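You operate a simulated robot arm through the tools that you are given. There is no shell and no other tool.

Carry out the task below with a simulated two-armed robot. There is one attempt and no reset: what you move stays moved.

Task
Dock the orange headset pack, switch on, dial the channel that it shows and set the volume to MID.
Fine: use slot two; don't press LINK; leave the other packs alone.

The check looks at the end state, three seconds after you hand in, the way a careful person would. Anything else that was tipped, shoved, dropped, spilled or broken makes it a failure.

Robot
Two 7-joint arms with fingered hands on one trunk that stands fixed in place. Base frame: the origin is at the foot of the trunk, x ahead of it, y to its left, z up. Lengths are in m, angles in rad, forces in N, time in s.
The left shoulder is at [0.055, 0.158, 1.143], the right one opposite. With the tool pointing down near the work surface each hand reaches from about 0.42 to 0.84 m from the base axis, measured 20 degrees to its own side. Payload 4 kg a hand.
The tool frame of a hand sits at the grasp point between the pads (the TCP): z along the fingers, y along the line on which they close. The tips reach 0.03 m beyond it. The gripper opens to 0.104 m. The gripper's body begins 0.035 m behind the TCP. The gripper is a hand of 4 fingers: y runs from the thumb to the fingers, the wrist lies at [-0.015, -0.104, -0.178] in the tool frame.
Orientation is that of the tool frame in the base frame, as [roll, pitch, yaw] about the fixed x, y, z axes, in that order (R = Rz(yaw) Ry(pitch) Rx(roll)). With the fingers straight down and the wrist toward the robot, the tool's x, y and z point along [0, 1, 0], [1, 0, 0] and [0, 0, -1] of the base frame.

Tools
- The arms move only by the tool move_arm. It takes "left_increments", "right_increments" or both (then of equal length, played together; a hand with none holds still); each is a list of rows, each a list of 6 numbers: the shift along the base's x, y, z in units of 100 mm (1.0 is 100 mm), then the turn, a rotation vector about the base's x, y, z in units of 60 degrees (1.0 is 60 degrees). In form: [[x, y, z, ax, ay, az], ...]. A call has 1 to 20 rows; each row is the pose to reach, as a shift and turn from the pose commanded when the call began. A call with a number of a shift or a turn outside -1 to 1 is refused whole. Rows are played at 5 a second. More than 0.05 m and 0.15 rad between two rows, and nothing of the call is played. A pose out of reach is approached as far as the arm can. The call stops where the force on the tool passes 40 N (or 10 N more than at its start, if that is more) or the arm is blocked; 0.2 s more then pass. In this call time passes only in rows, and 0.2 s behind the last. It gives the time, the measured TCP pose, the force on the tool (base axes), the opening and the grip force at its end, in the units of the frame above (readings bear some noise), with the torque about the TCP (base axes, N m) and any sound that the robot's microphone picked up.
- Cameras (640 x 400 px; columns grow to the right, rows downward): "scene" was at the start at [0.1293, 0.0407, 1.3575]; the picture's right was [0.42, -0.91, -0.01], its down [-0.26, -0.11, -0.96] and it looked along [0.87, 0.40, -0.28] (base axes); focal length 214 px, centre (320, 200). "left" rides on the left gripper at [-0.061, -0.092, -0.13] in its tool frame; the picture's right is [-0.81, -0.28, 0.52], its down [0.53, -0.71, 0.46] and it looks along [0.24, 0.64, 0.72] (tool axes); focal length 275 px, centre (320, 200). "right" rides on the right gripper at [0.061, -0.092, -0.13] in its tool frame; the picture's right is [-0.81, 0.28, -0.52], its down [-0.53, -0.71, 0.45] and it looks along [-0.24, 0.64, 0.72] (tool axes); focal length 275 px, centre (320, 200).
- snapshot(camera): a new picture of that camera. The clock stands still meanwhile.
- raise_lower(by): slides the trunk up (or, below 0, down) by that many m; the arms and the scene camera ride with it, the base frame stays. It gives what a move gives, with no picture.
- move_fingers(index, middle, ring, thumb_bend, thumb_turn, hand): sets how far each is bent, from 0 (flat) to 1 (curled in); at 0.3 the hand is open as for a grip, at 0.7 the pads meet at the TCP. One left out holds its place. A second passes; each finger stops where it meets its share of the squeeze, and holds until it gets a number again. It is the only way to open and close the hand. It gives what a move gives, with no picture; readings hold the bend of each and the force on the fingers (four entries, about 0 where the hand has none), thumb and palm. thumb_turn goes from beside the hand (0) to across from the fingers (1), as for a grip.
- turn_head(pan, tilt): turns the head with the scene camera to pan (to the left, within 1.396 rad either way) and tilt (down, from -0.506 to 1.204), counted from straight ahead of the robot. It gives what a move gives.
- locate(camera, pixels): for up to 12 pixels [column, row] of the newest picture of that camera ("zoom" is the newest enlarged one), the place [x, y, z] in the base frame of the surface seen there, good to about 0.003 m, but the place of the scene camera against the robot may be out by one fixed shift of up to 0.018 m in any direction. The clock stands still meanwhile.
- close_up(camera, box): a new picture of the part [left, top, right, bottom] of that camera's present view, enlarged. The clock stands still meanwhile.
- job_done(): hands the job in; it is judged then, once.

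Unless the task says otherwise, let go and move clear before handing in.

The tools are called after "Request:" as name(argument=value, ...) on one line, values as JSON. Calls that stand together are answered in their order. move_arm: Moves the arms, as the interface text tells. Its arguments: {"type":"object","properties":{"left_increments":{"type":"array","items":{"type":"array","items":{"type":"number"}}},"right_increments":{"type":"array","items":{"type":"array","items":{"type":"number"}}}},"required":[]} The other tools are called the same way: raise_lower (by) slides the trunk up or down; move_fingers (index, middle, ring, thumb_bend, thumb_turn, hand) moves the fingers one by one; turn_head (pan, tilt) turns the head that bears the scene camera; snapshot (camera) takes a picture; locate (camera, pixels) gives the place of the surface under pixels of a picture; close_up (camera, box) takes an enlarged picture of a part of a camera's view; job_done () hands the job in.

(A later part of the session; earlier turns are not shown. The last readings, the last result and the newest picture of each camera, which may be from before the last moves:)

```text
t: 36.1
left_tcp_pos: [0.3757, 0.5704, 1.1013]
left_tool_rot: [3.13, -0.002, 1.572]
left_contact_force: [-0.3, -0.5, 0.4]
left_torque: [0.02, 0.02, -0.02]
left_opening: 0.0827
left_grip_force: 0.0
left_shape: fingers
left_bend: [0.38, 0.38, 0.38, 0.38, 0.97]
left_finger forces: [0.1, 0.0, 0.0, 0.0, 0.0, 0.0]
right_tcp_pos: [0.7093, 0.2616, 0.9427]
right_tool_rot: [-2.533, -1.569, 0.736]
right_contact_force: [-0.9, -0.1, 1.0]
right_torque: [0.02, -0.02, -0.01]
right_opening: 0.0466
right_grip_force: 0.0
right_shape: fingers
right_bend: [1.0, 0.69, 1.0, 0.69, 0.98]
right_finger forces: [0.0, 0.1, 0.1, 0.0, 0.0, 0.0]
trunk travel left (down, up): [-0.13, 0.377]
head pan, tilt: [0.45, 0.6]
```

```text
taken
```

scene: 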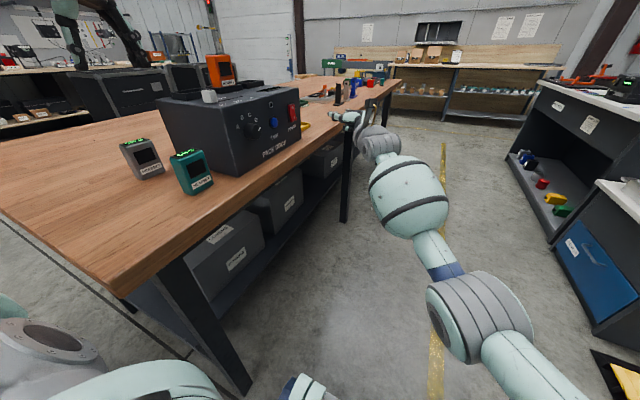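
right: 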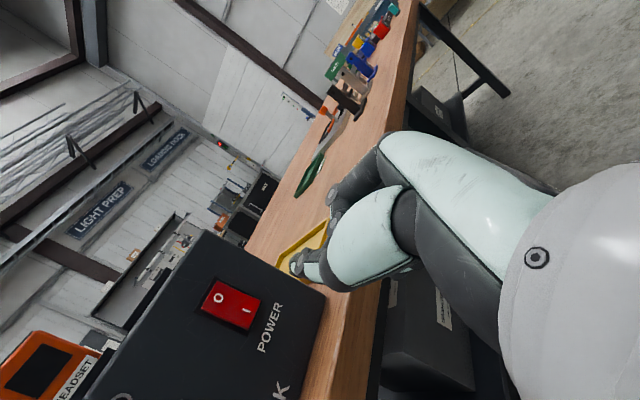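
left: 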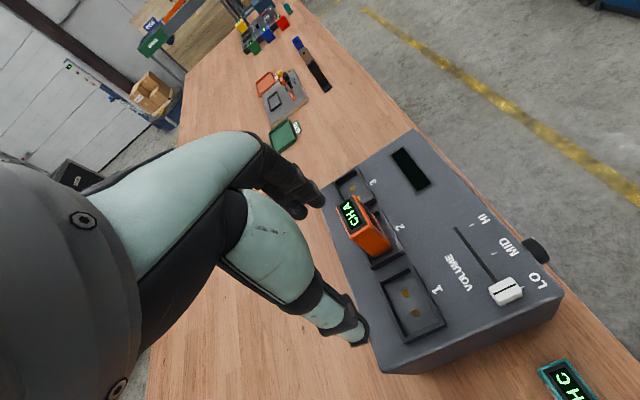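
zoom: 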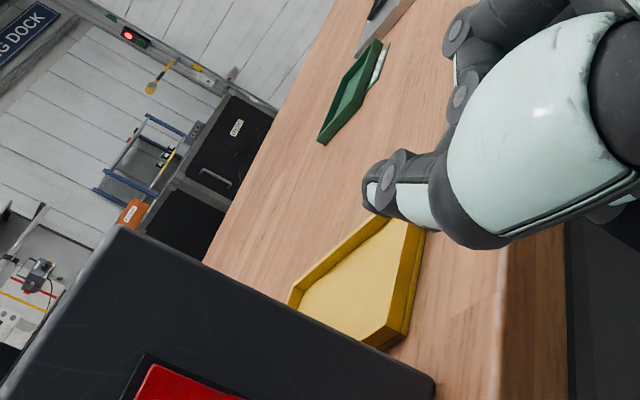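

The small turn worsened reach (a wrist limit), so the right arm is poorly suited for the rocker. I'll withdraw the right hand, raise the trunk again, and press the rocker with the left hand from above/front instead.

Request:
move_arm(right_increments=[[0, -0.25, 0, 0, 0, 0.05], [-0.1, -0.5, 0, 0, 0, 0.1], [-0.3, -0.75, 0, 0, 0, 0.15], [-0.5, -1.0, 0, 0, 0, 0.2], [-0.75, -1.0, 0, 0, 0, 0.22], [-1.0, -1.0, 0, 0, 0, 0.22]])

Request:
move_arm(right_increments=[[-0.25, -0.25, 0, 0, 0, 0], [-0.5, -0.5, 0, 0, 0, 0], [-0.75, -0.75, 0, 0, 0, 0], [-1.0, -1.0, 0, 0, 0, 0]])

Request:
raise_lower(by=0.13)

Request:
snapshot(camera="scene")

```text
t: 37.5
left_tcp_pos: [0.3743, 0.569, 1.1024]
left_tool_rot: [3.129, -0.001, 1.574]
left_contact_force: [-0.1, -1.9, 0.5]
left_torque: [0.01, 0.01, -0.03]
left_opening: 0.0828
left_grip_force: 0.1
left_shape: fingers
left_bend: [0.38, 0.38, 0.38, 0.38, 0.97]
left_finger forces: [0.0, 0.1, 0.0, 0.0, 0.0, 0.0]
right_tcp_pos: [0.6058, 0.1607, 0.9429]
right_tool_rot: [-2.54, -1.567, 0.973]
right_contact_force: [-0.8, 1.2, -0.2]
right_torque: [0.01, -0.02, -0.02]
right_opening: 0.0468
right_grip_force: 0.1
right_shape: fingers
right_bend: [1.0, 0.69, 1.0, 0.69, 0.98]
right_finger forces: [0.1, 0.1, 0.0, 0.0, 0.1, 0.1]
trunk travel left (down, up): [-0.13, 0.377]
head pan, tilt: [0.45, 0.6]
```

```text
t: 38.5
left_tcp_pos: [0.3742, 0.5695, 1.1019]
left_tool_rot: [3.129, -0.002, 1.573]
left_contact_force: [-1.1, 0.0, -0.7]
left_torque: [-0.01, 0.03, 0.02]
left_opening: 0.0828
left_grip_force: 0.0
left_shape: fingers
left_bend: [0.38, 0.38, 0.38, 0.38, 0.97]
left_finger forces: [0.0, 0.1, 0.0, 0.0, 0.0, 0.0]
right_tcp_pos: [0.5038, 0.0586, 0.9482]
right_tool_rot: [-2.759, -1.568, 1.192]
right_contact_force: [0.6, -0.3, -0.6]
right_torque: [0.03, 0.01, 0.0]
right_opening: 0.0468
right_grip_force: 0.1
right_shape: fingers
right_bend: [1.0, 0.69, 1.0, 0.69, 0.98]
right_finger forces: [0.0, 0.0, 0.0, 0.0, 0.1, 0.1]
trunk travel left (down, up): [-0.13, 0.377]
head pan, tilt: [0.45, 0.6]
```

```text
t: 40.1
left_tcp_pos: [0.3754, 0.5702, 1.2306]
left_tool_rot: [3.129, 0.0, 1.572]
left_contact_force: [0.0, -0.3, 0.1]
left_torque: [0.01, 0.0, 0.01]
left_opening: 0.0827
left_grip_force: 0.0
left_shape: fingers
left_bend: [0.38, 0.38, 0.38, 0.38, 0.97]
left_finger forces: [0.0, 0.0, 0.0, 0.1, 0.1, 0.1]
right_tcp_pos: [0.5038, 0.0602, 1.0763]
right_tool_rot: [-2.473, -1.568, 0.907]
right_contact_force: [0.5, 0.0, -0.4]
right_torque: [0.02, 0.05, -0.01]
right_opening: 0.0468
right_grip_force: 0.1
right_shape: fingers
right_bend: [1.0, 0.69, 1.0, 0.69, 0.98]
right_finger forces: [0.0, 0.1, 0.1, 0.1, 0.0, 0.1]
trunk travel left (down, up): [-0.26, 0.247]
head pan, tilt: [0.45, 0.6]
```

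```text
taken
```

scene: 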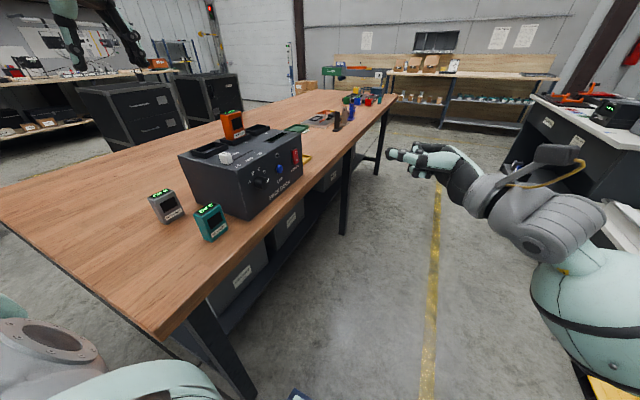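

I'll park the right hand further back, shape the left hand into the same probe, and bring the left hand around to the dock's front at a safe height.

Request:
move_arm(right_increments=[[-0.25, -0.4, 0, 0, 0, 0], [-0.5, -0.8, 0, 0, 0, 0], [-0.7, -1.0, 0, 0, 0, 0], [-0.7, -1.0, 0, 0, 0, 0]])

Request:
move_fingers(hand="left", index=1.0, ring=1.0)

Request:
move_fingers(hand="left", middle=0.69, thumb_bend=0.69)

Request:
move_arm(left_increments=[[0.15, -0.3, 0, 0, 0, 0], [0.3, -0.6, 0, 0, 0, 0], [0.45, -0.85, 0, 0, 0, 0], [0.5, -1.0, 0, 0, 0, 0]])

Request:
move_arm(left_increments=[[0.15, -0.4, 0, 0.1, 0, 0], [0.3, -0.8, 0, 0.2, 0, 0], [0.45, -1.0, 0, 0.3, 0, 0], [0.5, -1.0, 0, 0.4, 0, 0]])

Request:
snapshot(camera="scene")

```text
t: 41.1
left_tcp_pos: [0.376, 0.5692, 1.2307]
left_tool_rot: [3.129, 0.001, 1.572]
left_contact_force: [0.0, 0.4, 0.2]
left_torque: [0.01, 0.0, 0.0]
left_opening: 0.083
left_grip_force: 0.0
left_shape: fingers
left_bend: [0.38, 0.38, 0.38, 0.38, 0.97]
left_finger forces: [0.0, 0.0, 0.0, 0.0, 0.0, 0.0]
right_tcp_pos: [0.4334, -0.0407, 1.0761]
right_tool_rot: [-2.737, -1.568, 1.171]
right_contact_force: [0.0, 0.3, -0.1]
right_torque: [0.0, -0.02, 0.02]
right_opening: 0.0469
right_grip_force: 0.0
right_shape: fingers
right_bend: [1.0, 0.69, 1.0, 0.69, 0.98]
right_finger forces: [0.1, 0.0, 0.0, 0.0, 0.0, 0.0]
trunk travel left (down, up): [-0.26, 0.247]
head pan, tilt: [0.45, 0.6]
```

```text
t: 42.1
left_tcp_pos: [0.3749, 0.5704, 1.2315]
left_tool_rot: [3.129, -0.001, 1.572]
left_contact_force: [0.7, 0.2, 0.0]
left_torque: [-0.01, 0.01, -0.03]
left_opening: 0.0611
left_grip_force: 0.0
left_shape: fingers
left_bend: [1.0, 0.38, 1.0, 0.38, 0.97]
left_finger forces: [0.0, 0.2, 0.0, 0.0, 0.0, 0.0]
right_tcp_pos: [0.4336, -0.0402, 1.0756]
right_tool_rot: [-2.292, -1.569, 0.726]
right_contact_force: [0.0, -0.3, -0.6]
right_torque: [-0.01, -0.02, -0.02]
right_opening: 0.0467
right_grip_force: 0.0
right_shape: fingers
right_bend: [1.0, 0.69, 1.0, 0.69, 0.98]
right_finger forces: [0.0, 0.0, 0.0, 0.0, 0.1, 0.1]
trunk travel left (down, up): [-0.26, 0.247]
head pan, tilt: [0.45, 0.6]
```

```text
t: 43.1
left_tcp_pos: [0.3742, 0.5692, 1.2311]
left_tool_rot: [3.129, 0.0, 1.571]
left_contact_force: [0.3, -0.5, -0.2]
left_torque: [0.0, 0.0, -0.02]
left_opening: 0.0468
left_grip_force: 0.1
left_shape: fingers
left_bend: [1.0, 0.69, 1.0, 0.69, 0.97]
left_finger forces: [0.1, 0.1, 0.0, 0.0, 0.0, 0.1]
right_tcp_pos: [0.4338, -0.0405, 1.0749]
right_tool_rot: [-2.42, -1.567, 0.854]
right_contact_force: [0.3, -0.1, -0.4]
right_torque: [-0.02, 0.01, 0.03]
right_opening: 0.0471
right_grip_force: 0.0
right_shape: fingers
right_bend: [1.0, 0.69, 1.0, 0.69, 0.98]
right_finger forces: [0.0, 0.1, 0.1, 0.1, 0.1, 0.0]
trunk travel left (down, up): [-0.26, 0.247]
head pan, tilt: [0.45, 0.6]
```

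```text
t: 44.1
left_tcp_pos: [0.4237, 0.469, 1.2315]
left_tool_rot: [3.13, -0.003, 1.574]
left_contact_force: [0.8, 0.6, 0.8]
left_torque: [0.0, -0.03, 0.0]
left_opening: 0.0468
left_grip_force: 0.1
left_shape: fingers
left_bend: [1.0, 0.69, 1.0, 0.69, 0.97]
left_finger forces: [0.0, 0.0, 0.0, 0.0, 0.0, 0.1]
right_tcp_pos: [0.4337, -0.0417, 1.0757]
right_tool_rot: [-1.94, -1.567, 0.374]
right_contact_force: [0.4, 1.2, 0.0]
right_torque: [0.01, -0.03, 0.03]
right_opening: 0.0468
right_grip_force: 0.0
right_shape: fingers
right_bend: [1.0, 0.69, 1.0, 0.69, 0.98]
right_finger forces: [0.1, 0.1, 0.0, 0.0, 0.0, 0.0]
trunk travel left (down, up): [-0.26, 0.247]
head pan, tilt: [0.45, 0.6]
```

```text
t: 45.1
left_tcp_pos: [0.4765, 0.3707, 1.2317]
left_tool_rot: [3.128, -0.42, 1.572]
left_contact_force: [0.3, 0.6, -0.1]
left_torque: [0.03, -0.03, -0.03]
left_opening: 0.0469
left_grip_force: 0.0
left_shape: fingers
left_bend: [1.0, 0.69, 1.0, 0.69, 0.97]
left_finger forces: [0.0, 0.0, 0.0, 0.0, 0.0, 0.0]
right_tcp_pos: [0.4332, -0.0413, 1.0765]
right_tool_rot: [-1.586, -1.569, 0.02]
right_contact_force: [0.6, 0.6, -1.3]
right_torque: [-0.05, -0.02, -0.03]
right_opening: 0.0469
right_grip_force: 0.1
right_shape: fingers
right_bend: [1.0, 0.69, 1.0, 0.69, 0.98]
right_finger forces: [0.1, 0.0, 0.0, 0.0, 0.1, 0.0]
trunk travel left (down, up): [-0.26, 0.247]
head pan, tilt: [0.45, 0.6]
```

```text
taken
```

scene: 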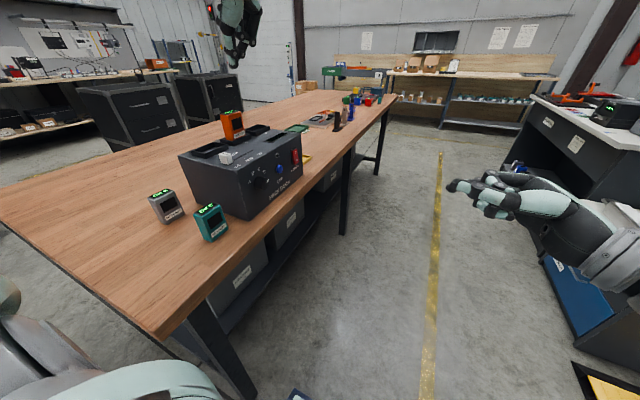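

Now I'll finish the tilt (to ~55°) and move the left hand to y≈0.27 in front of the dock, still high.

Request:
move_arm(left_increments=[[0.2, -0.25, 0, 0.13, 0, 0], [0.4, -0.5, 0, 0.26, 0, 0], [0.6, -0.75, 0, 0.39, 0, 0], [0.8, -1.0, 0, 0.52, 0, 0], [1.0, -1.0, 0, 0.52, 0, 0]])

Request:
move_arm(left_increments=[[0.25, 0, -0.25, 0, 0, 0], [0.5, 0, -0.5, 0, 0, 0], [0.75, 0, -0.75, 0, 0, 0], [0.98, 0, -1.0, 0, 0, 0]])

Request:
snapshot(camera="scene")

Request:
snapshot(camera="left")

```text
t: 46.3
left_tcp_pos: [0.5592, 0.2817, 1.227]
left_tool_rot: [3.131, -0.965, 1.571]
left_contact_force: [1.0, -0.9, -0.2]
left_torque: [0.0, 0.02, -0.01]
left_opening: 0.0467
left_grip_force: 0.0
left_shape: fingers
left_bend: [1.0, 0.69, 1.0, 0.69, 0.98]
left_finger forces: [0.1, 0.0, 0.1, 0.0, 0.1, 0.0]
left hand out of reach, approached as far as the arm can: row 4, 5
right_tcp_pos: [0.4344, -0.0396, 1.0774]
right_tool_rot: [-2.825, -1.567, 1.26]
right_contact_force: [0.1, -0.6, 0.4]
right_torque: [-0.01, -0.01, 0.0]
right_opening: 0.047
right_grip_force: 0.1
right_shape: fingers
right_bend: [1.0, 0.69, 1.0, 0.69, 0.98]
right_finger forces: [0.0, 0.0, 0.2, 0.1, 0.0, 0.0]
trunk travel left (down, up): [-0.26, 0.247]
head pan, tilt: [0.45, 0.6]
```

```text
t: 47.3
left_tcp_pos: [0.6432, 0.3032, 1.1198]
left_tool_rot: [3.128, -0.965, 1.572]
left_contact_force: [-0.3, -0.4, -0.2]
left_torque: [0.02, 0.03, -0.01]
left_opening: 0.0468
left_grip_force: 0.0
left_shape: fingers
left_bend: [1.0, 0.69, 1.0, 0.69, 0.98]
left_finger forces: [0.0, 0.0, 0.0, 0.1, 0.0, 0.0]
left hand out of reach, approached as far as the arm can: row 1, 2, 3, 4
right_tcp_pos: [0.4364, -0.0408, 1.075]
right_tool_rot: [-2.488, -1.565, 0.922]
right_contact_force: [0.5, 0.4, 0.1]
right_torque: [0.01, -0.01, 0.0]
right_opening: 0.0467
right_grip_force: 0.1
right_shape: fingers
right_bend: [1.0, 0.69, 1.0, 0.69, 0.98]
right_finger forces: [0.0, 0.0, 0.0, 0.0, 0.0, 0.0]
trunk travel left (down, up): [-0.26, 0.247]
head pan, tilt: [0.45, 0.6]
```

```text
taken
```

scene: 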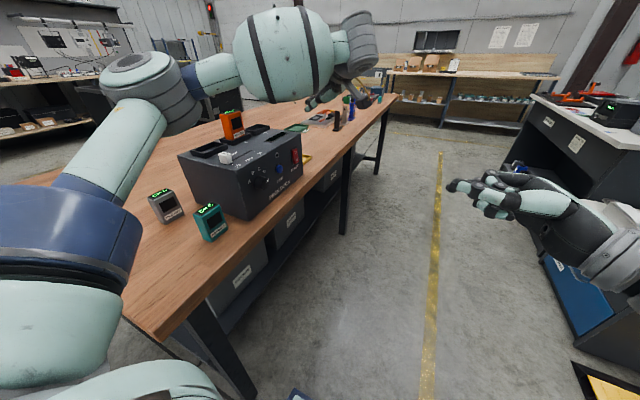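

```text
taken
```

left: 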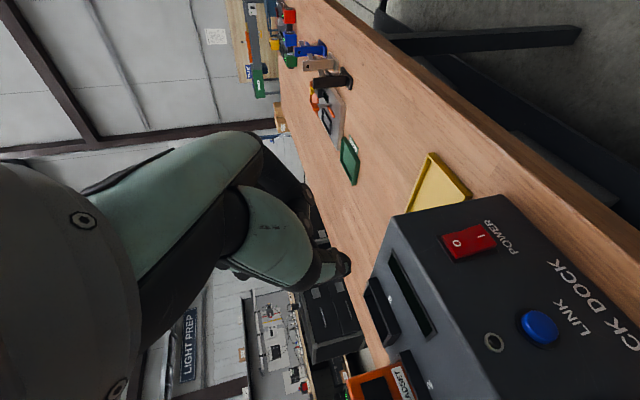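

The left arm folds awkwardly over the dock in this pose (bulky forearm at (280,55)), so I'll back it out and instead use the right hand with one extended finger, which lets the wrist stay closer to the robot.

Request:
move_arm(left_increments=[[-0.2, 0, 0.25, 0, 0, 0], [-0.4, 0, 0.5, 0, 0, 0], [-0.6, 0, 0.75, 0, 0, 0], [-0.8, 0, 0.9, 0, 0, 0], [-1.0, 0, 0.9, 0, 0, 0]])

Request:
move_arm(left_increments=[[-0.1, 0.2, 0, -0.13, 0, 0], [-0.2, 0.4, 0, -0.26, 0, 0], [-0.3, 0.6, 0, -0.39, 0, 0], [-0.4, 0.8, 0, -0.52, 0, 0], [-0.5, 1.0, 0, -0.65, 0, 0], [-0.5, 1.0, 0, -0.78, 0, 0], [-0.5, 1.0, 0, -0.91, 0, 0]])

Request:
move_arm(left_increments=[[-0.2, 0.25, 0, 0, 0, 0], [-0.4, 0.5, 0, 0, 0, 0], [-0.5, 0.75, 0, 0, 0, 0], [-0.6, 1.0, 0, 0, 0, 0]])

Request:
move_fingers(hand="right", middle=0.4, thumb_bend=1.0)

Request:
snapshot(camera="scene")

Request:
snapshot(camera="right")

```text
t: 48.5
left_tcp_pos: [0.5346, 0.3036, 1.2097]
left_tool_rot: [3.121, -0.963, 1.58]
left_contact_force: [-0.1, 0.9, 0.4]
left_torque: [0.01, -0.05, 0.04]
left_opening: 0.0469
left_grip_force: 0.1
left_shape: fingers
left_bend: [1.0, 0.69, 1.0, 0.69, 0.98]
left_finger forces: [0.0, 0.0, 0.1, 0.1, 0.0, 0.0]
right_tcp_pos: [0.4329, -0.0413, 1.0758]
right_tool_rot: [2.599, -1.57, 2.119]
right_contact_force: [-0.4, 0.3, -0.2]
right_torque: [0.02, 0.01, -0.01]
right_opening: 0.0468
right_grip_force: 0.0
right_shape: fingers
right_bend: [1.0, 0.69, 1.0, 0.69, 0.98]
right_finger forces: [0.0, 0.0, 0.0, 0.1, 0.0, 0.0]
trunk travel left (down, up): [-0.26, 0.247]
head pan, tilt: [0.45, 0.6]
```

```text
t: 50.1
left_tcp_pos: [0.4885, 0.4039, 1.2101]
left_tool_rot: [3.128, -0.009, 1.574]
left_contact_force: [0.6, 0.4, -1.1]
left_torque: [-0.03, 0.0, 0.0]
left_opening: 0.0468
left_grip_force: 0.1
left_shape: fingers
left_bend: [1.0, 0.69, 1.0, 0.69, 0.98]
left_finger forces: [0.0, 0.0, 0.0, 0.0, 0.1, 0.1]
right_tcp_pos: [0.4328, -0.0401, 1.0747]
right_tool_rot: [-2.351, -1.566, 0.787]
right_contact_force: [0.2, -0.5, -0.3]
right_torque: [-0.01, -0.01, 0.03]
right_opening: 0.0468
right_grip_force: 0.0
right_shape: fingers
right_bend: [1.0, 0.69, 1.0, 0.69, 0.98]
right_finger forces: [0.0, 0.0, 0.1, 0.0, 0.0, 0.0]
trunk travel left (down, up): [-0.26, 0.247]
head pan, tilt: [0.45, 0.6]
```

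```text
t: 51.1
left_tcp_pos: [0.4295, 0.503, 1.2093]
left_tool_rot: [3.128, -0.01, 1.572]
left_contact_force: [-0.4, 0.9, 0.3]
left_torque: [0.01, 0.0, -0.03]
left_opening: 0.0467
left_grip_force: 0.0
left_shape: fingers
left_bend: [1.0, 0.69, 1.0, 0.69, 0.98]
left_finger forces: [0.0, 0.1, 0.1, 0.0, 0.1, 0.0]
right_tcp_pos: [0.4335, -0.0396, 1.0757]
right_tool_rot: [-2.955, -1.567, 1.388]
right_contact_force: [-1.1, 0.2, 0.3]
right_torque: [0.01, -0.01, -0.01]
right_opening: 0.0472
right_grip_force: 0.1
right_shape: fingers
right_bend: [1.0, 0.69, 1.0, 0.69, 0.98]
right_finger forces: [0.1, 0.1, 0.0, 0.1, 0.0, 0.0]
trunk travel left (down, up): [-0.26, 0.247]
head pan, tilt: [0.45, 0.6]
```

```text
t: 52.1
left_tcp_pos: [0.4287, 0.4997, 1.2101]
left_tool_rot: [3.127, -0.011, 1.574]
left_contact_force: [0.6, -0.2, 0.6]
left_torque: [0.0, -0.03, 0.0]
left_opening: 0.0471
left_grip_force: 0.0
left_shape: fingers
left_bend: [1.0, 0.69, 1.0, 0.69, 0.98]
left_finger forces: [0.0, 0.0, 0.0, 0.1, 0.0, 0.0]
right_tcp_pos: [0.4347, -0.0403, 1.0757]
right_tool_rot: [-2.434, -1.568, 0.867]
right_contact_force: [0.4, 0.0, -0.2]
right_torque: [0.02, -0.01, -0.01]
right_opening: 0.033
right_grip_force: 0.0
right_shape: fingers
right_bend: [1.0, 0.4, 1.0, 0.92, 0.97]
right_finger forces: [0.0, 0.1, 0.0, 0.1, 0.1, 0.0]
trunk travel left (down, up): [-0.26, 0.247]
head pan, tilt: [0.45, 0.6]
```

```text
taken
```

scene: 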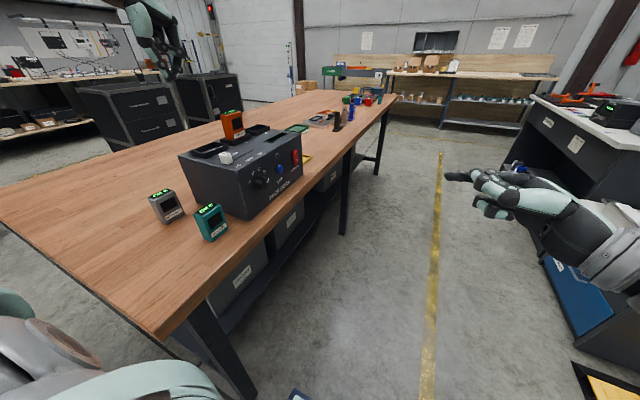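

```text
taken
```

right: 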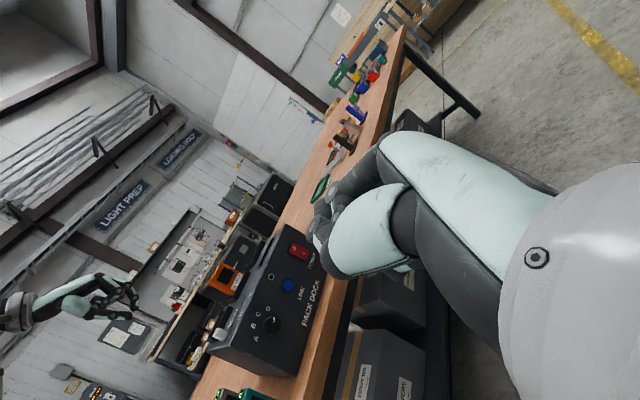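

Everything on the table is undisturbed. Now I'll look at the right hand's extended middle finger.

Request:
close_up(camera="right", box=[280, 150, 400, 290])

Request:
close_up(camera="scene", box=[430, 150, 550, 240])

Request:
locate(camera="zoom", pixels=[[75, 138], [85, 130], [85, 145], [140, 140], [195, 110], [215, 130], [250, 110], [270, 180], [255, 245], [300, 190], [280, 145], [150, 125]])

```text
2.86 times, centred on (340, 220) of right
```

zoom: 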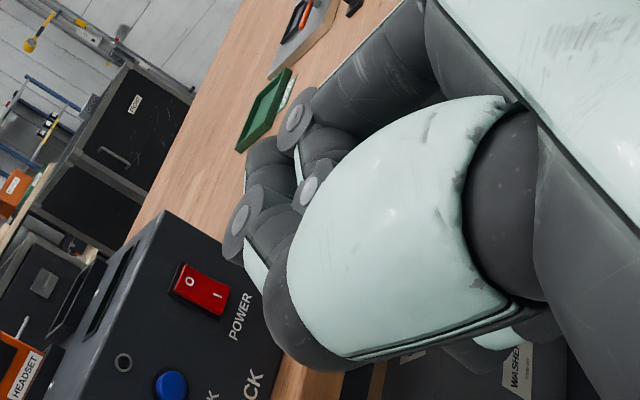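

```text
4.44 times, centred on (490, 195) of scene
```

zoom: 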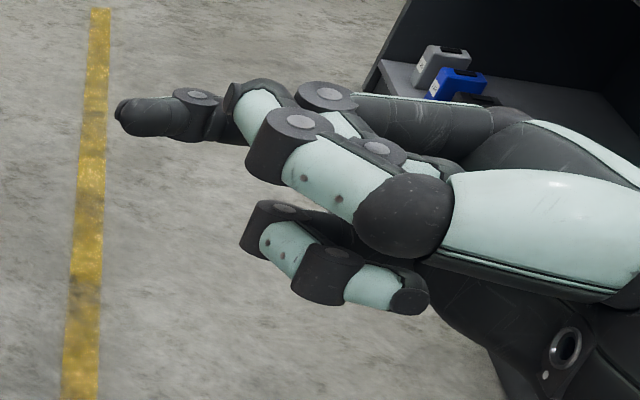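

```text
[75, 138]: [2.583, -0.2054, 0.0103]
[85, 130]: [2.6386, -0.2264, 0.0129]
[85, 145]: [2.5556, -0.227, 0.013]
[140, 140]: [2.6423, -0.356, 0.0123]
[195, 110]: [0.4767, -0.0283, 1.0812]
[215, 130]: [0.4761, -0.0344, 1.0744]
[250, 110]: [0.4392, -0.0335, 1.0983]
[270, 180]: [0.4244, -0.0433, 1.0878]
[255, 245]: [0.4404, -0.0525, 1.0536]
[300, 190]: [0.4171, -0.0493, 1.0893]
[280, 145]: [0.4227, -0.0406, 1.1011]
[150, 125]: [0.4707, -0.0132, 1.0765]
```

Request:
locate(camera="zoom", pixels=[[122, 110], [126, 122], [120, 104], [135, 115], [150, 130], [165, 100], [245, 155], [330, 90], [270, 130], [245, 240], [405, 300], [180, 135]])

```text
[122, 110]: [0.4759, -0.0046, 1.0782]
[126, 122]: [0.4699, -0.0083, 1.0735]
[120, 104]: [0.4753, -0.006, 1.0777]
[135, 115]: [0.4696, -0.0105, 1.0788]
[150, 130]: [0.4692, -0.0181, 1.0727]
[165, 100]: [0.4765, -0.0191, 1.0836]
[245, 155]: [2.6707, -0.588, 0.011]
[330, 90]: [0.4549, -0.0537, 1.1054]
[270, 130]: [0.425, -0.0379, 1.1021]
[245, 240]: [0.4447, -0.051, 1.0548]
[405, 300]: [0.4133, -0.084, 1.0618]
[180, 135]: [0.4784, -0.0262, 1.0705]
```

The middle fingertip is ≈TCP+(0.040, 0.037, −0.007), leading everything else by ~35 mm. I'll bring it in front of the I half.

Request:
move_arm(right_increments=[[0.25, 0.25, -0.15, 0, 0, 0], [0.5, 0.5, -0.3, 0, 0, 0], [0.75, 0.75, -0.5, 0, 0, 0], [1.0, 1.0, -0.65, 0, 0, 0]])

Request:
move_arm(right_increments=[[0.25, 0.25, -0.15, 0, 0, 0], [0.5, 0.5, -0.3, 0, 0, 0], [0.75, 0.75, -0.5, 0, 0, 0], [0.86, 1.0, -0.66, 0, 0, 0]])

Request:
move_arm(right_increments=[[0, 0.3, 0, 0, 0, 0], [0, 0.6, 0, 0, 0, 0], [0, 0.9, 0, 0, 0, 0], [0, 1.0, 0, 0, 0, 0]])

Request:
move_arm(right_increments=[[0, 0.2, 0, 0, 0, 0], [0, 0.45, 0, 0, 0, 0]])

Request:
close_up(camera="right", box=[200, 150, 400, 290])

Request:
close_up(camera="scene", box=[240, 110, 370, 210])

```text
t: 53.1
left_tcp_pos: [0.431, 0.5019, 1.2084]
left_tool_rot: [3.129, -0.01, 1.571]
left_contact_force: [0.2, 0.3, -0.1]
left_torque: [0.01, 0.02, 0.0]
left_opening: 0.0468
left_grip_force: 0.1
left_shape: fingers
left_bend: [1.0, 0.69, 1.0, 0.69, 0.98]
left_finger forces: [0.0, 0.0, 0.0, 0.0, 0.0, 0.1]
right_tcp_pos: [0.5326, 0.0613, 1.0075]
right_tool_rot: [-2.625, -1.567, 1.057]
right_contact_force: [-1.2, 0.4, -1.1]
right_torque: [0.01, 0.01, 0.03]
right_opening: 0.0325
right_grip_force: 0.1
right_shape: fingers
right_bend: [1.0, 0.4, 1.0, 0.92, 0.97]
right_finger forces: [0.0, 0.0, 0.0, 0.0, 0.0, 0.0]
trunk travel left (down, up): [-0.26, 0.247]
head pan, tilt: [0.45, 0.6]
```

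```text
t: 54.1
left_tcp_pos: [0.4293, 0.5014, 1.2097]
left_tool_rot: [3.128, -0.01, 1.572]
left_contact_force: [0.8, -0.4, 0.4]
left_torque: [-0.03, -0.01, 0.0]
left_opening: 0.0469
left_grip_force: 0.0
left_shape: fingers
left_bend: [1.0, 0.69, 1.0, 0.69, 0.98]
left_finger forces: [0.1, 0.0, 0.1, 0.1, 0.1, 0.1]
right_tcp_pos: [0.619, 0.1608, 0.9426]
right_tool_rot: [-2.687, -1.566, 1.118]
right_contact_force: [0.0, -0.4, 0.3]
right_torque: [-0.02, 0.0, 0.0]
right_opening: 0.0324
right_grip_force: 0.0
right_shape: fingers
right_bend: [1.0, 0.4, 1.0, 0.92, 0.97]
right_finger forces: [0.1, 0.0, 0.0, 0.1, 0.0, 0.1]
trunk travel left (down, up): [-0.26, 0.247]
head pan, tilt: [0.45, 0.6]
```

```text
t: 55.1
left_tcp_pos: [0.4294, 0.5005, 1.2108]
left_tool_rot: [3.129, -0.012, 1.574]
left_contact_force: [0.3, -0.1, -0.4]
left_torque: [0.03, -0.07, 0.01]
left_opening: 0.0469
left_grip_force: 0.0
left_shape: fingers
left_bend: [1.0, 0.69, 1.0, 0.69, 0.98]
left_finger forces: [0.0, 0.1, 0.0, 0.0, 0.0, 0.0]
right_tcp_pos: [0.622, 0.2589, 0.9472]
right_tool_rot: [-2.76, -1.569, 1.192]
right_contact_force: [0.4, 0.1, -0.4]
right_torque: [0.04, 0.01, -0.03]
right_opening: 0.0329
right_grip_force: 0.1
right_shape: fingers
right_bend: [1.0, 0.4, 1.0, 0.92, 0.97]
right_finger forces: [0.0, 0.0, 0.0, 0.0, 0.1, 0.0]
trunk travel left (down, up): [-0.26, 0.247]
head pan, tilt: [0.45, 0.6]
```

```text
t: 55.7
left_tcp_pos: [0.4285, 0.5019, 1.2101]
left_tool_rot: [3.13, -0.01, 1.572]
left_contact_force: [0.1, 0.2, 0.0]
left_torque: [0.02, -0.02, 0.0]
left_opening: 0.0466
left_grip_force: 0.0
left_shape: fingers
left_bend: [1.0, 0.69, 1.0, 0.69, 0.98]
left_finger forces: [0.0, 0.0, 0.0, 0.1, 0.1, 0.0]
right_tcp_pos: [0.6244, 0.3046, 0.9444]
right_tool_rot: [2.86, -1.567, 1.855]
right_contact_force: [-0.1, 0.4, 0.8]
right_torque: [0.0, 0.01, 0.0]
right_opening: 0.0326
right_grip_force: 0.0
right_shape: fingers
right_bend: [1.0, 0.4, 1.0, 0.92, 0.97]
right_finger forces: [0.0, 0.0, 0.0, 0.0, 0.0, 0.0]
trunk travel left (down, up): [-0.26, 0.247]
head pan, tilt: [0.45, 0.6]
```

```text
2.86 times, centred on (300, 220) of right
```

zoom: 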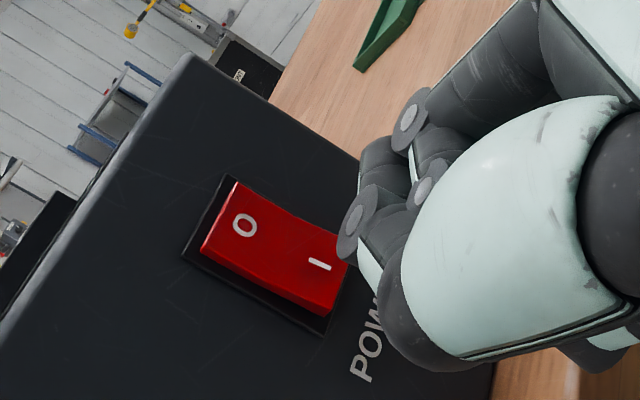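

```text
4.00 times, centred on (305, 160) of scene
```

zoom: 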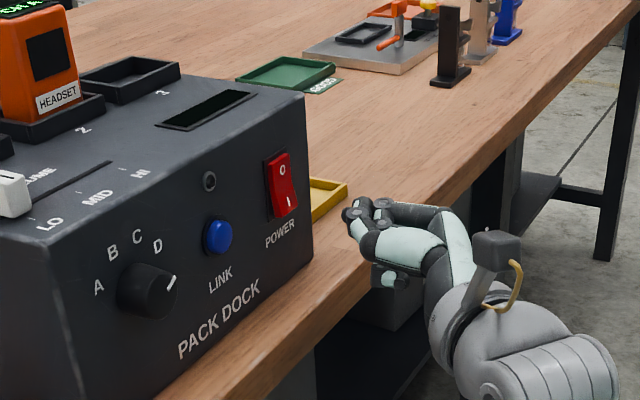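

Fingertip is hidden in both views; I'll check with the left camera and locate points on the scene.

Request:
close_up(camera="scene", box=[290, 140, 370, 190])

Request:
snapshot(camera="left")

```text
8.00 times, centred on (330, 165) of scene
```

zoom: 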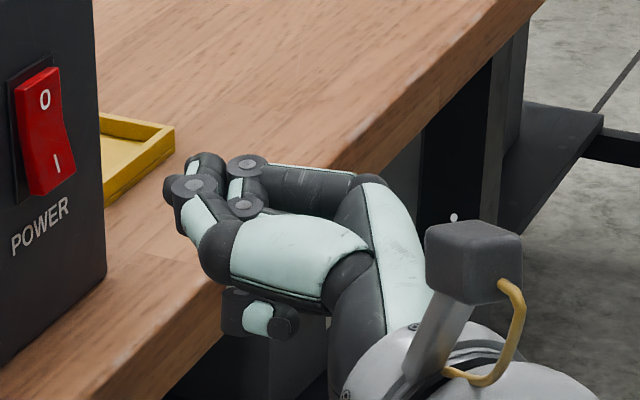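

```text
taken
```

left: 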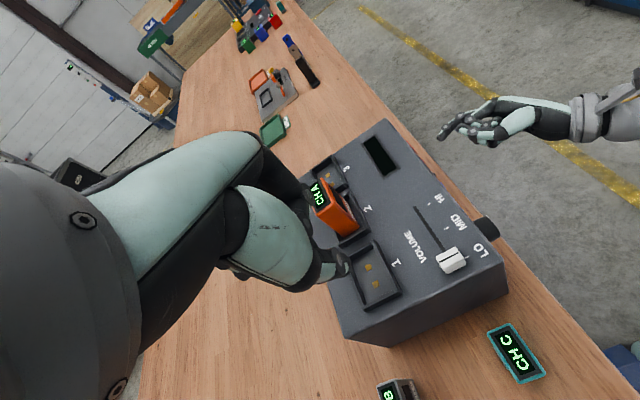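

The left camera sees the hand from above with the fingertip near (440,137). I'll zoom and locate.

Request:
close_up(camera="left", box=[340, 90, 520, 210])

Request:
locate(camera="zoom", pixels=[[352, 165], [360, 155], [356, 170], [400, 140], [420, 125], [430, 155], [470, 150], [200, 125], [215, 150], [300, 210], [250, 190], [345, 165]])

```text
3.33 times, centred on (430, 150) of left
```

zoom: 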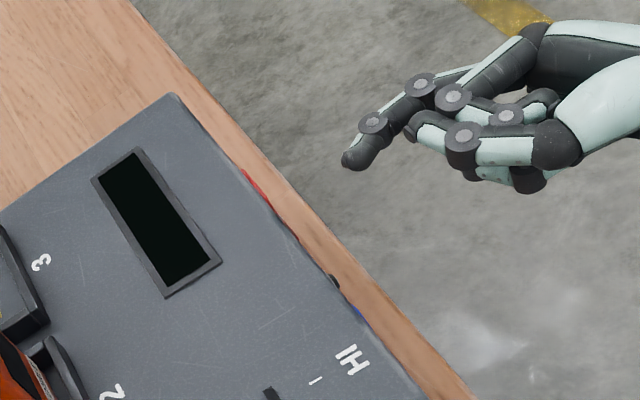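

```text
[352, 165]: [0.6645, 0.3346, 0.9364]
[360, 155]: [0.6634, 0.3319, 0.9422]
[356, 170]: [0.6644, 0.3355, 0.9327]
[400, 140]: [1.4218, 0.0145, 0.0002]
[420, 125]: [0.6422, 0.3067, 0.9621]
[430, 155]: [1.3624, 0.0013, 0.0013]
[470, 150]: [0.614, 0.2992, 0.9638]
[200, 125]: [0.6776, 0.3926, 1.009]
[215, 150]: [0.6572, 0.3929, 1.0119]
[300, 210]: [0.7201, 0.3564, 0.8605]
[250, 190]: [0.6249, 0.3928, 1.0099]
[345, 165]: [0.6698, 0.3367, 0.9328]
```

The fingertip is at ≈(0.666,0.337,0.933). I'll correct −5 mm x, +4 mm z and approach to ~6 mm, then press in steps.

Request:
move_arm(right_increments=[[-0.06, 0.0, 0.04, 0, 0, 0], [-0.06, 0.2, 0.04, 0, 0, 0], [-0.06, 0.35, 0.04, 0, 0, 0], [-0.06, 0.35, 0.04, 0, 0, 0]])

Request:
close_up(camera="left", box=[340, 90, 520, 210])

Request:
close_up(camera="scene", box=[270, 130, 350, 190])

```text
t: 56.7
left_tcp_pos: [0.43, 0.501, 1.2108]
left_tool_rot: [3.131, -0.012, 1.573]
left_contact_force: [-0.4, 0.4, -0.8]
left_torque: [-0.04, 0.02, -0.03]
left_opening: 0.0467
left_grip_force: 0.1
left_shape: fingers
left_bend: [1.0, 0.69, 1.0, 0.69, 0.98]
left_finger forces: [0.1, 0.1, 0.1, 0.0, 0.0, 0.1]
right_tcp_pos: [0.6188, 0.3417, 0.9505]
right_tool_rot: [-2.977, -1.569, 1.409]
right_contact_force: [0.9, 0.6, -0.7]
right_torque: [0.02, 0.0, -0.02]
right_opening: 0.0325
right_grip_force: 0.1
right_shape: fingers
right_bend: [1.0, 0.4, 1.0, 0.92, 0.97]
right_finger forces: [0.1, 0.0, 0.0, 0.0, 0.0, 0.0]
trunk travel left (down, up): [-0.26, 0.247]
head pan, tilt: [0.45, 0.6]
```

```text
3.33 times, centred on (430, 150) of left
```

zoom: 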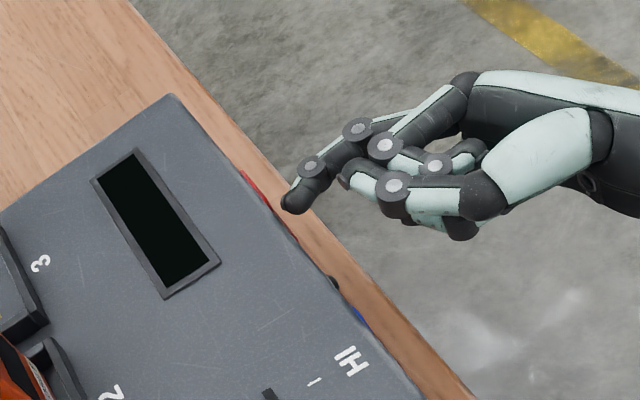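

```text
6.67 times, centred on (310, 160) of scene
```

zoom: 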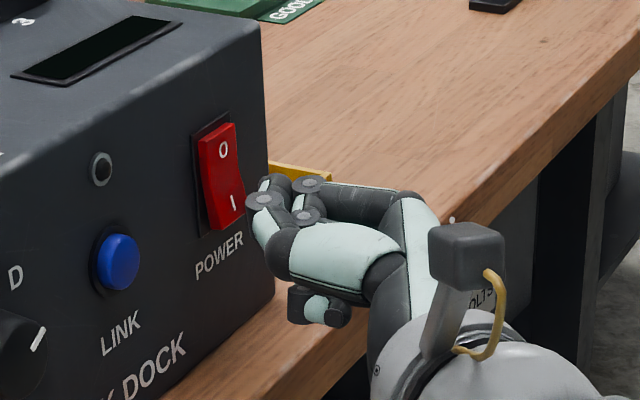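

Aligned with the rocker's lower half. Pressing in small steps now.

Request:
move_arm(right_increments=[[0, 0.0, -0.04, 0, 0, 0], [0, 0.04, -0.04, 0, 0, 0], [0, 0.07, -0.04, 0, 0, 0], [0, 0.09, -0.04, 0, 0, 0]])

Request:
close_up(camera="scene", box=[270, 130, 350, 190])

Request:
close_up(camera="right", box=[220, 150, 380, 290])

```text
t: 57.7
left_tcp_pos: [0.4287, 0.4994, 1.2115]
left_tool_rot: [3.13, -0.012, 1.574]
left_contact_force: [-0.2, 0.0, -0.6]
left_torque: [0.02, -0.03, -0.06]
left_opening: 0.0466
left_grip_force: 0.1
left_shape: fingers
left_bend: [1.0, 0.69, 1.0, 0.69, 0.98]
left_finger forces: [0.0, 0.1, 0.1, 0.0, 0.1, 0.1]
right_tcp_pos: [0.6182, 0.3493, 0.9467]
right_tool_rot: [-2.998, -1.569, 1.429]
right_contact_force: [0.4, -1.5, -0.5]
right_torque: [-0.03, -0.01, -0.12]
right_opening: 0.0324
right_grip_force: 0.8
right_shape: fingers
right_bend: [1.0, 0.4, 1.0, 0.92, 0.97]
right_finger forces: [0.0, 1.9, 0.1, 0.1, 0.1, 0.1]
trunk travel left (down, up): [-0.26, 0.247]
head pan, tilt: [0.45, 0.6]
```

```text
6.67 times, centred on (310, 160) of scene
```

zoom: 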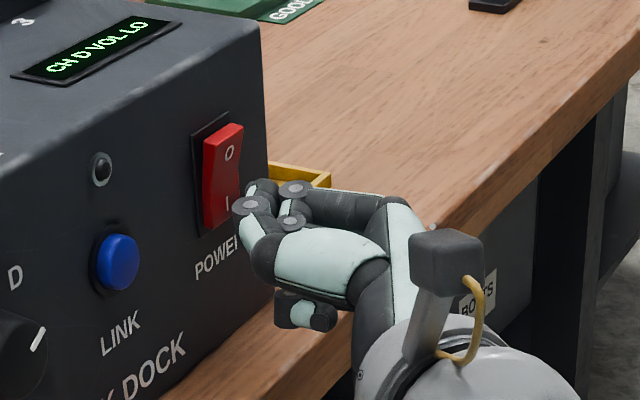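

```text
2.86 times, centred on (300, 220) of right
```

zoom: 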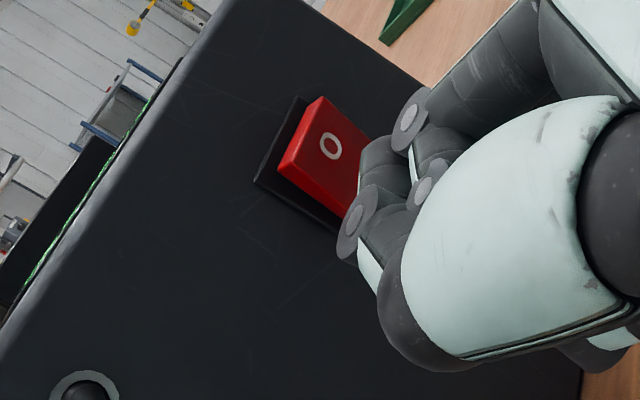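

The rocker flipped: the display now reads "CH D VOL LO". I'll back off and check it stays on.

Request:
move_arm(right_increments=[[0, -0.3, 0, 0, 0, 0], [0, -0.6, 0, 0, 0, 0], [0, -1.0, 0, 0, 0, 0]])

Request:
move_arm(right_increments=[[-0.3, -0.3, 0, 0, 0, 0], [-0.6, -0.6, 0, 0, 0, 0], [-0.9, -0.9, 0, 0, 0, 0]])

Request:
close_up(camera="scene", box=[180, 90, 340, 210])

Request:
snapshot(camera="right")

```text
t: 58.5
left_tcp_pos: [0.4285, 0.4995, 1.2111]
left_tool_rot: [3.13, -0.012, 1.575]
left_contact_force: [-0.2, -0.4, 0.7]
left_torque: [0.04, 0.03, 0.05]
left_opening: 0.0466
left_grip_force: 0.1
left_shape: fingers
left_bend: [1.0, 0.69, 1.0, 0.69, 0.98]
left_finger forces: [0.1, 0.1, 0.1, 0.0, 0.0, 0.0]
right_tcp_pos: [0.6131, 0.2468, 0.9444]
right_tool_rot: [-2.033, -1.568, 0.465]
right_contact_force: [0.0, -0.1, -0.2]
right_torque: [0.01, 0.04, 0.0]
right_opening: 0.0323
right_grip_force: 0.0
right_shape: fingers
right_bend: [1.0, 0.4, 1.0, 0.92, 0.97]
right_finger forces: [0.1, 0.0, 0.0, 0.0, 0.0, 0.0]
trunk travel left (down, up): [-0.26, 0.247]
head pan, tilt: [0.45, 0.6]
```

```text
t: 59.3
left_tcp_pos: [0.4288, 0.4996, 1.2098]
left_tool_rot: [3.127, -0.013, 1.572]
left_contact_force: [-0.1, -0.5, -0.5]
left_torque: [0.04, -0.03, 0.0]
left_opening: 0.0469
left_grip_force: 0.0
left_shape: fingers
left_bend: [1.0, 0.69, 1.0, 0.69, 0.98]
left_finger forces: [0.0, 0.0, 0.0, 0.0, 0.1, 0.0]
right_tcp_pos: [0.5237, 0.1591, 0.9439]
right_tool_rot: [-2.241, -1.57, 0.676]
right_contact_force: [-0.7, -0.5, 0.6]
right_torque: [0.02, 0.0, 0.02]
right_opening: 0.0323
right_grip_force: 0.0
right_shape: fingers
right_bend: [1.0, 0.4, 1.0, 0.92, 0.97]
right_finger forces: [0.0, 0.0, 0.0, 0.0, 0.1, 0.0]
trunk travel left (down, up): [-0.26, 0.247]
head pan, tilt: [0.45, 0.6]
```

```text
3.33 times, centred on (260, 150) of scene
```

zoom: 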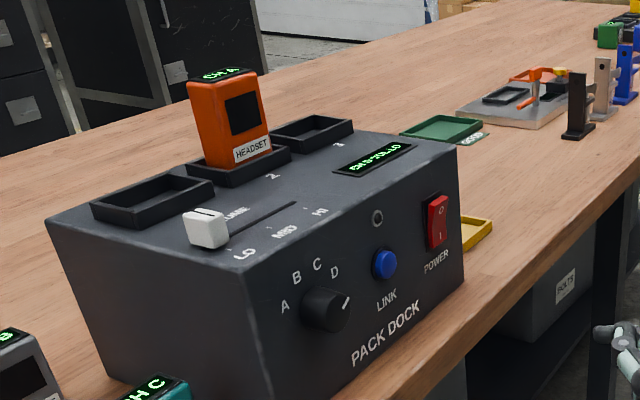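

```text
taken
```

right: 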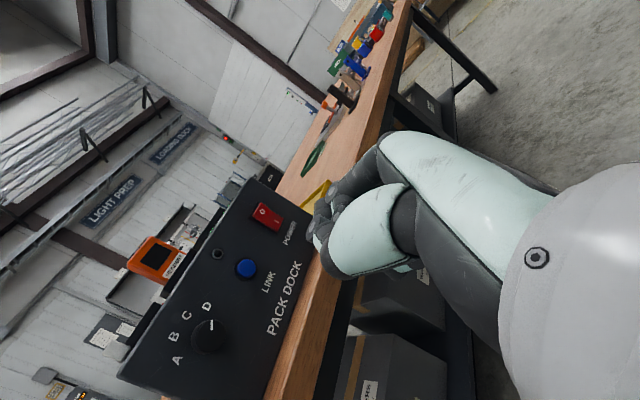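

Power stays on (display lit). Now the dial: I'll zoom the right camera on it at (208,337) and locate.

Request:
close_up(camera="right", box=[160, 290, 260, 370])

Request:
locate(camera="zoom", pixels=[[115, 345], [160, 240], [170, 155], [300, 100], [280, 290], [330, 235], [300, 190], [390, 300], [330, 350], [200, 250], [240, 180], [310, 290]])

```text
5.00 times, centred on (210, 330) of right
```

zoom: 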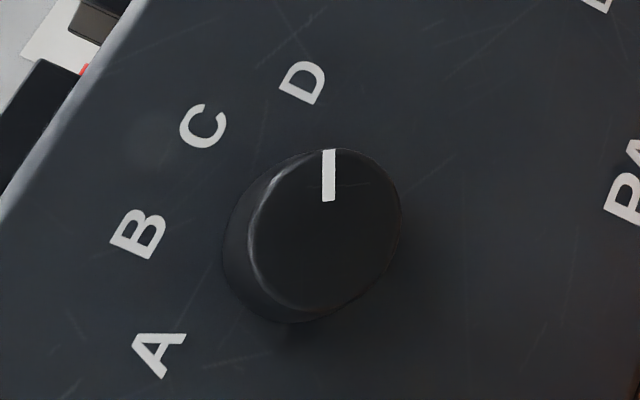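

```text
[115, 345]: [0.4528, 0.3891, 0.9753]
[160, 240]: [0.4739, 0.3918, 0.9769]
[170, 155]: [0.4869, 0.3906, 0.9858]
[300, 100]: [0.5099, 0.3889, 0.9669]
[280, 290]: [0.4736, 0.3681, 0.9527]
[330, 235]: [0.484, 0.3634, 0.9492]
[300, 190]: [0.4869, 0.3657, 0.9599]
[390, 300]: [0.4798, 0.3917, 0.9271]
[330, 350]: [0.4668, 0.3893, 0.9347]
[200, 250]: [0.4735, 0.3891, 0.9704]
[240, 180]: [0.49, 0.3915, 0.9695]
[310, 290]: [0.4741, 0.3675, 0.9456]
```

Request:
locate(camera="zoom", pixels=[[160, 352], [140, 232], [203, 125], [303, 82], [329, 155], [329, 198], [395, 215], [260, 250], [345, 300], [320, 305], [310, 165], [265, 225]])

```text
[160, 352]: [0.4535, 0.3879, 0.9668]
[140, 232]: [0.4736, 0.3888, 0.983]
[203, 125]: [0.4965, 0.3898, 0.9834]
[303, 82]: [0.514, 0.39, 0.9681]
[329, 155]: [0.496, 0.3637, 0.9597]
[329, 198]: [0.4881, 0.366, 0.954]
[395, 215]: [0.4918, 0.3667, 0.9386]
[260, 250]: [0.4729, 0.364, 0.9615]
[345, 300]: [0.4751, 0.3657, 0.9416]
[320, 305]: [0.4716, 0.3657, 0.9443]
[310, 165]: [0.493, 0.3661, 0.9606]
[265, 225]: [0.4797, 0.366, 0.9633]
```

The dial centre is ≈(0.484, y 0.365–0.390, 0.950), labels 40° apart, pointer at D; it needs ~120° counter-clockwise. I'll open the right hand (ring curled) and test reach and twist at a stand-off in front of the knob.

Request:
move_fingers(hand="right", index=0.42, middle=0.42, ring=1.0, thumb_bend=0.42)

Request:
move_arm(right_increments=[[-0.14, 0.25, 0, 0, 0.12, 0], [-0.28, 0.5, 0, 0, 0.25, 0], [-0.42, 0.75, 0, 0, 0.37, 0], [-0.42, 0.9, 0, 0, 0.5, 0], [-0.42, 0.9, 0, 0, 0.5, 0]])

Request:
snapshot(camera="right")

Request:
snapshot(camera="scene")

```text
t: 60.3
left_tcp_pos: [0.4292, 0.5007, 1.2104]
left_tool_rot: [3.13, -0.014, 1.573]
left_contact_force: [-0.4, -0.2, -0.2]
left_torque: [-0.01, 0.01, 0.06]
left_opening: 0.0467
left_grip_force: 0.0
left_shape: fingers
left_bend: [1.0, 0.69, 1.0, 0.69, 0.98]
left_finger forces: [0.0, 0.0, 0.0, 0.0, 0.0, 0.1]
right_tcp_pos: [0.5241, 0.1589, 0.9423]
right_tool_rot: [-2.508, -1.568, 0.94]
right_contact_force: [0.1, -0.4, -0.9]
right_torque: [0.04, -0.03, 0.01]
right_opening: 0.0727
right_grip_force: 0.0
right_shape: fingers
right_bend: [0.42, 0.42, 1.0, 0.42, 0.97]
right_finger forces: [0.1, 0.0, 0.1, 0.0, 0.0, 0.0]
trunk travel left (down, up): [-0.26, 0.247]
head pan, tilt: [0.45, 0.6]
```

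```text
t: 61.5
left_tcp_pos: [0.4287, 0.5001, 1.2109]
left_tool_rot: [3.13, -0.012, 1.572]
left_contact_force: [-0.6, 0.3, 0.1]
left_torque: [0.02, 0.02, -0.01]
left_opening: 0.0468
left_grip_force: 0.0
left_shape: fingers
left_bend: [1.0, 0.69, 1.0, 0.69, 0.98]
left_finger forces: [0.1, 0.0, 0.0, 0.1, 0.0, 0.0]
right_tcp_pos: [0.4819, 0.2471, 0.9438]
right_tool_rot: [-1.57, -1.043, 0.004]
right_contact_force: [-0.5, 1.0, -0.6]
right_torque: [-0.01, -0.01, 0.01]
right_opening: 0.0726
right_grip_force: 0.1
right_shape: fingers
right_bend: [0.42, 0.42, 1.0, 0.42, 0.97]
right_finger forces: [0.1, 0.1, 0.1, 0.0, 0.1, 0.0]
trunk travel left (down, up): [-0.26, 0.247]
head pan, tilt: [0.45, 0.6]
```

```text
taken
```

right: 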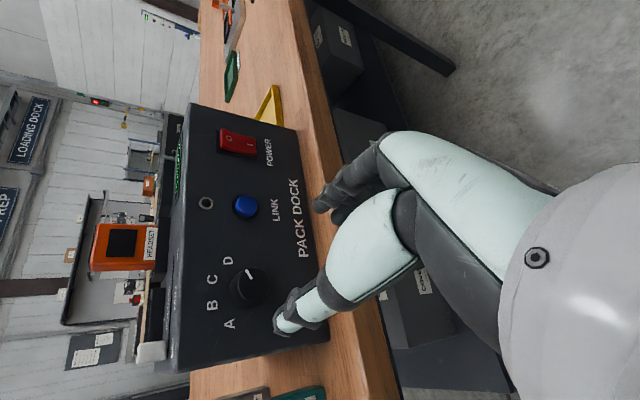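

```text
taken
```

scene: 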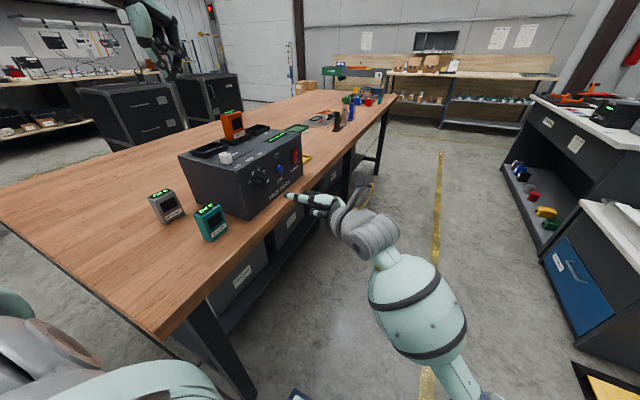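

Reach is fine at −30°. I'll test twisting another −30° at this stand-off.

Request:
move_arm(right_increments=[[0, 0.1, 0, 0, 0.13, 0], [0, 0.2, 0, 0, 0.26, 0], [0, 0.3, 0, 0, 0.39, 0], [0, 0.3, 0, 0, 0.5, 0], [0, 0.3, 0, 0, 0.5, 0]])

Request:
close_up(camera="right", box=[180, 160, 380, 360])

Request:
close_up(camera="left", box=[380, 130, 580, 270])

```text
t: 62.7
left_tcp_pos: [0.4301, 0.5016, 1.2111]
left_tool_rot: [3.13, -0.01, 1.574]
left_contact_force: [-0.2, -0.5, -0.5]
left_torque: [-0.04, 0.0, -0.02]
left_opening: 0.047
left_grip_force: 0.1
left_shape: fingers
left_bend: [1.0, 0.69, 1.0, 0.69, 0.98]
left_finger forces: [0.0, 0.1, 0.1, 0.0, 0.0, 0.0]
right_tcp_pos: [0.4819, 0.2794, 0.9457]
right_tool_rot: [-1.568, -0.522, 0.003]
right_contact_force: [0.1, -0.8, 0.2]
right_torque: [-0.01, 0.0, 0.0]
right_opening: 0.0724
right_grip_force: 0.0
right_shape: fingers
right_bend: [0.42, 0.42, 1.0, 0.42, 0.97]
right_finger forces: [0.1, 0.1, 0.1, 0.1, 0.1, 0.1]
trunk travel left (down, up): [-0.26, 0.247]
head pan, tilt: [0.45, 0.6]
```

```text
2.00 times, centred on (280, 260) of right
```

zoom: 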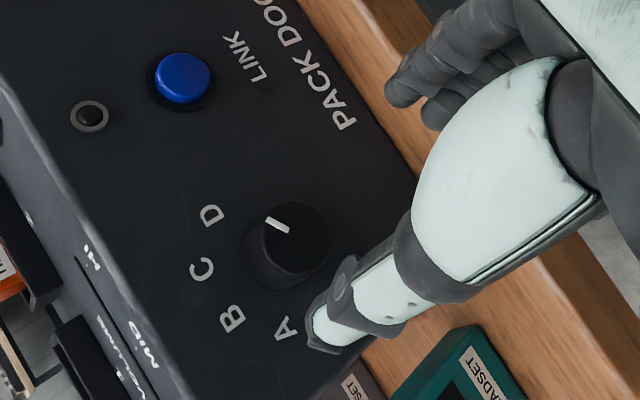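

```text
2.86 times, centred on (480, 200) of left
```

zoom: 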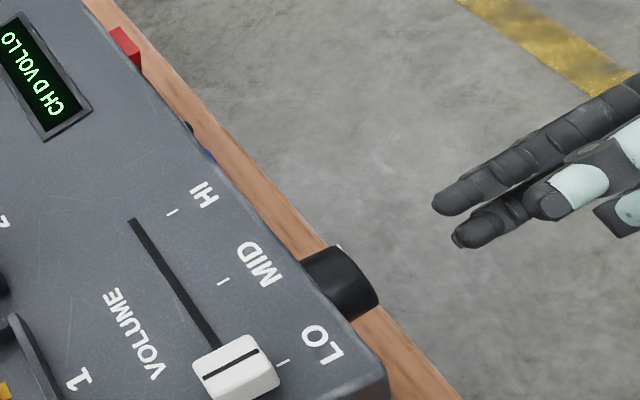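

φ=−60° is reachable, so one grip could cover the whole 120°. I'll locate the finger and thumb tips relative to the knob from the left camera.

Request:
locate(camera="zoom", pixels=[[440, 203], [450, 195], [460, 240], [470, 230], [535, 205], [528, 192], [545, 210], [340, 290], [365, 310], [330, 252], [236, 362], [270, 350]])

```text
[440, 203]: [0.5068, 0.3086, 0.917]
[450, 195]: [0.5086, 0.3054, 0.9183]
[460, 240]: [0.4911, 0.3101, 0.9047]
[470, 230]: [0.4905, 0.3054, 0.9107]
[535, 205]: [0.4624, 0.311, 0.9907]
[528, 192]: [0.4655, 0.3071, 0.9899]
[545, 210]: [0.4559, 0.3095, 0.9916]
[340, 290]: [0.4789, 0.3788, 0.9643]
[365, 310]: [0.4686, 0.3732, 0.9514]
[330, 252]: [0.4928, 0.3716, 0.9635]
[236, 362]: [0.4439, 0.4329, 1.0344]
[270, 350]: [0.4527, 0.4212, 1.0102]
```

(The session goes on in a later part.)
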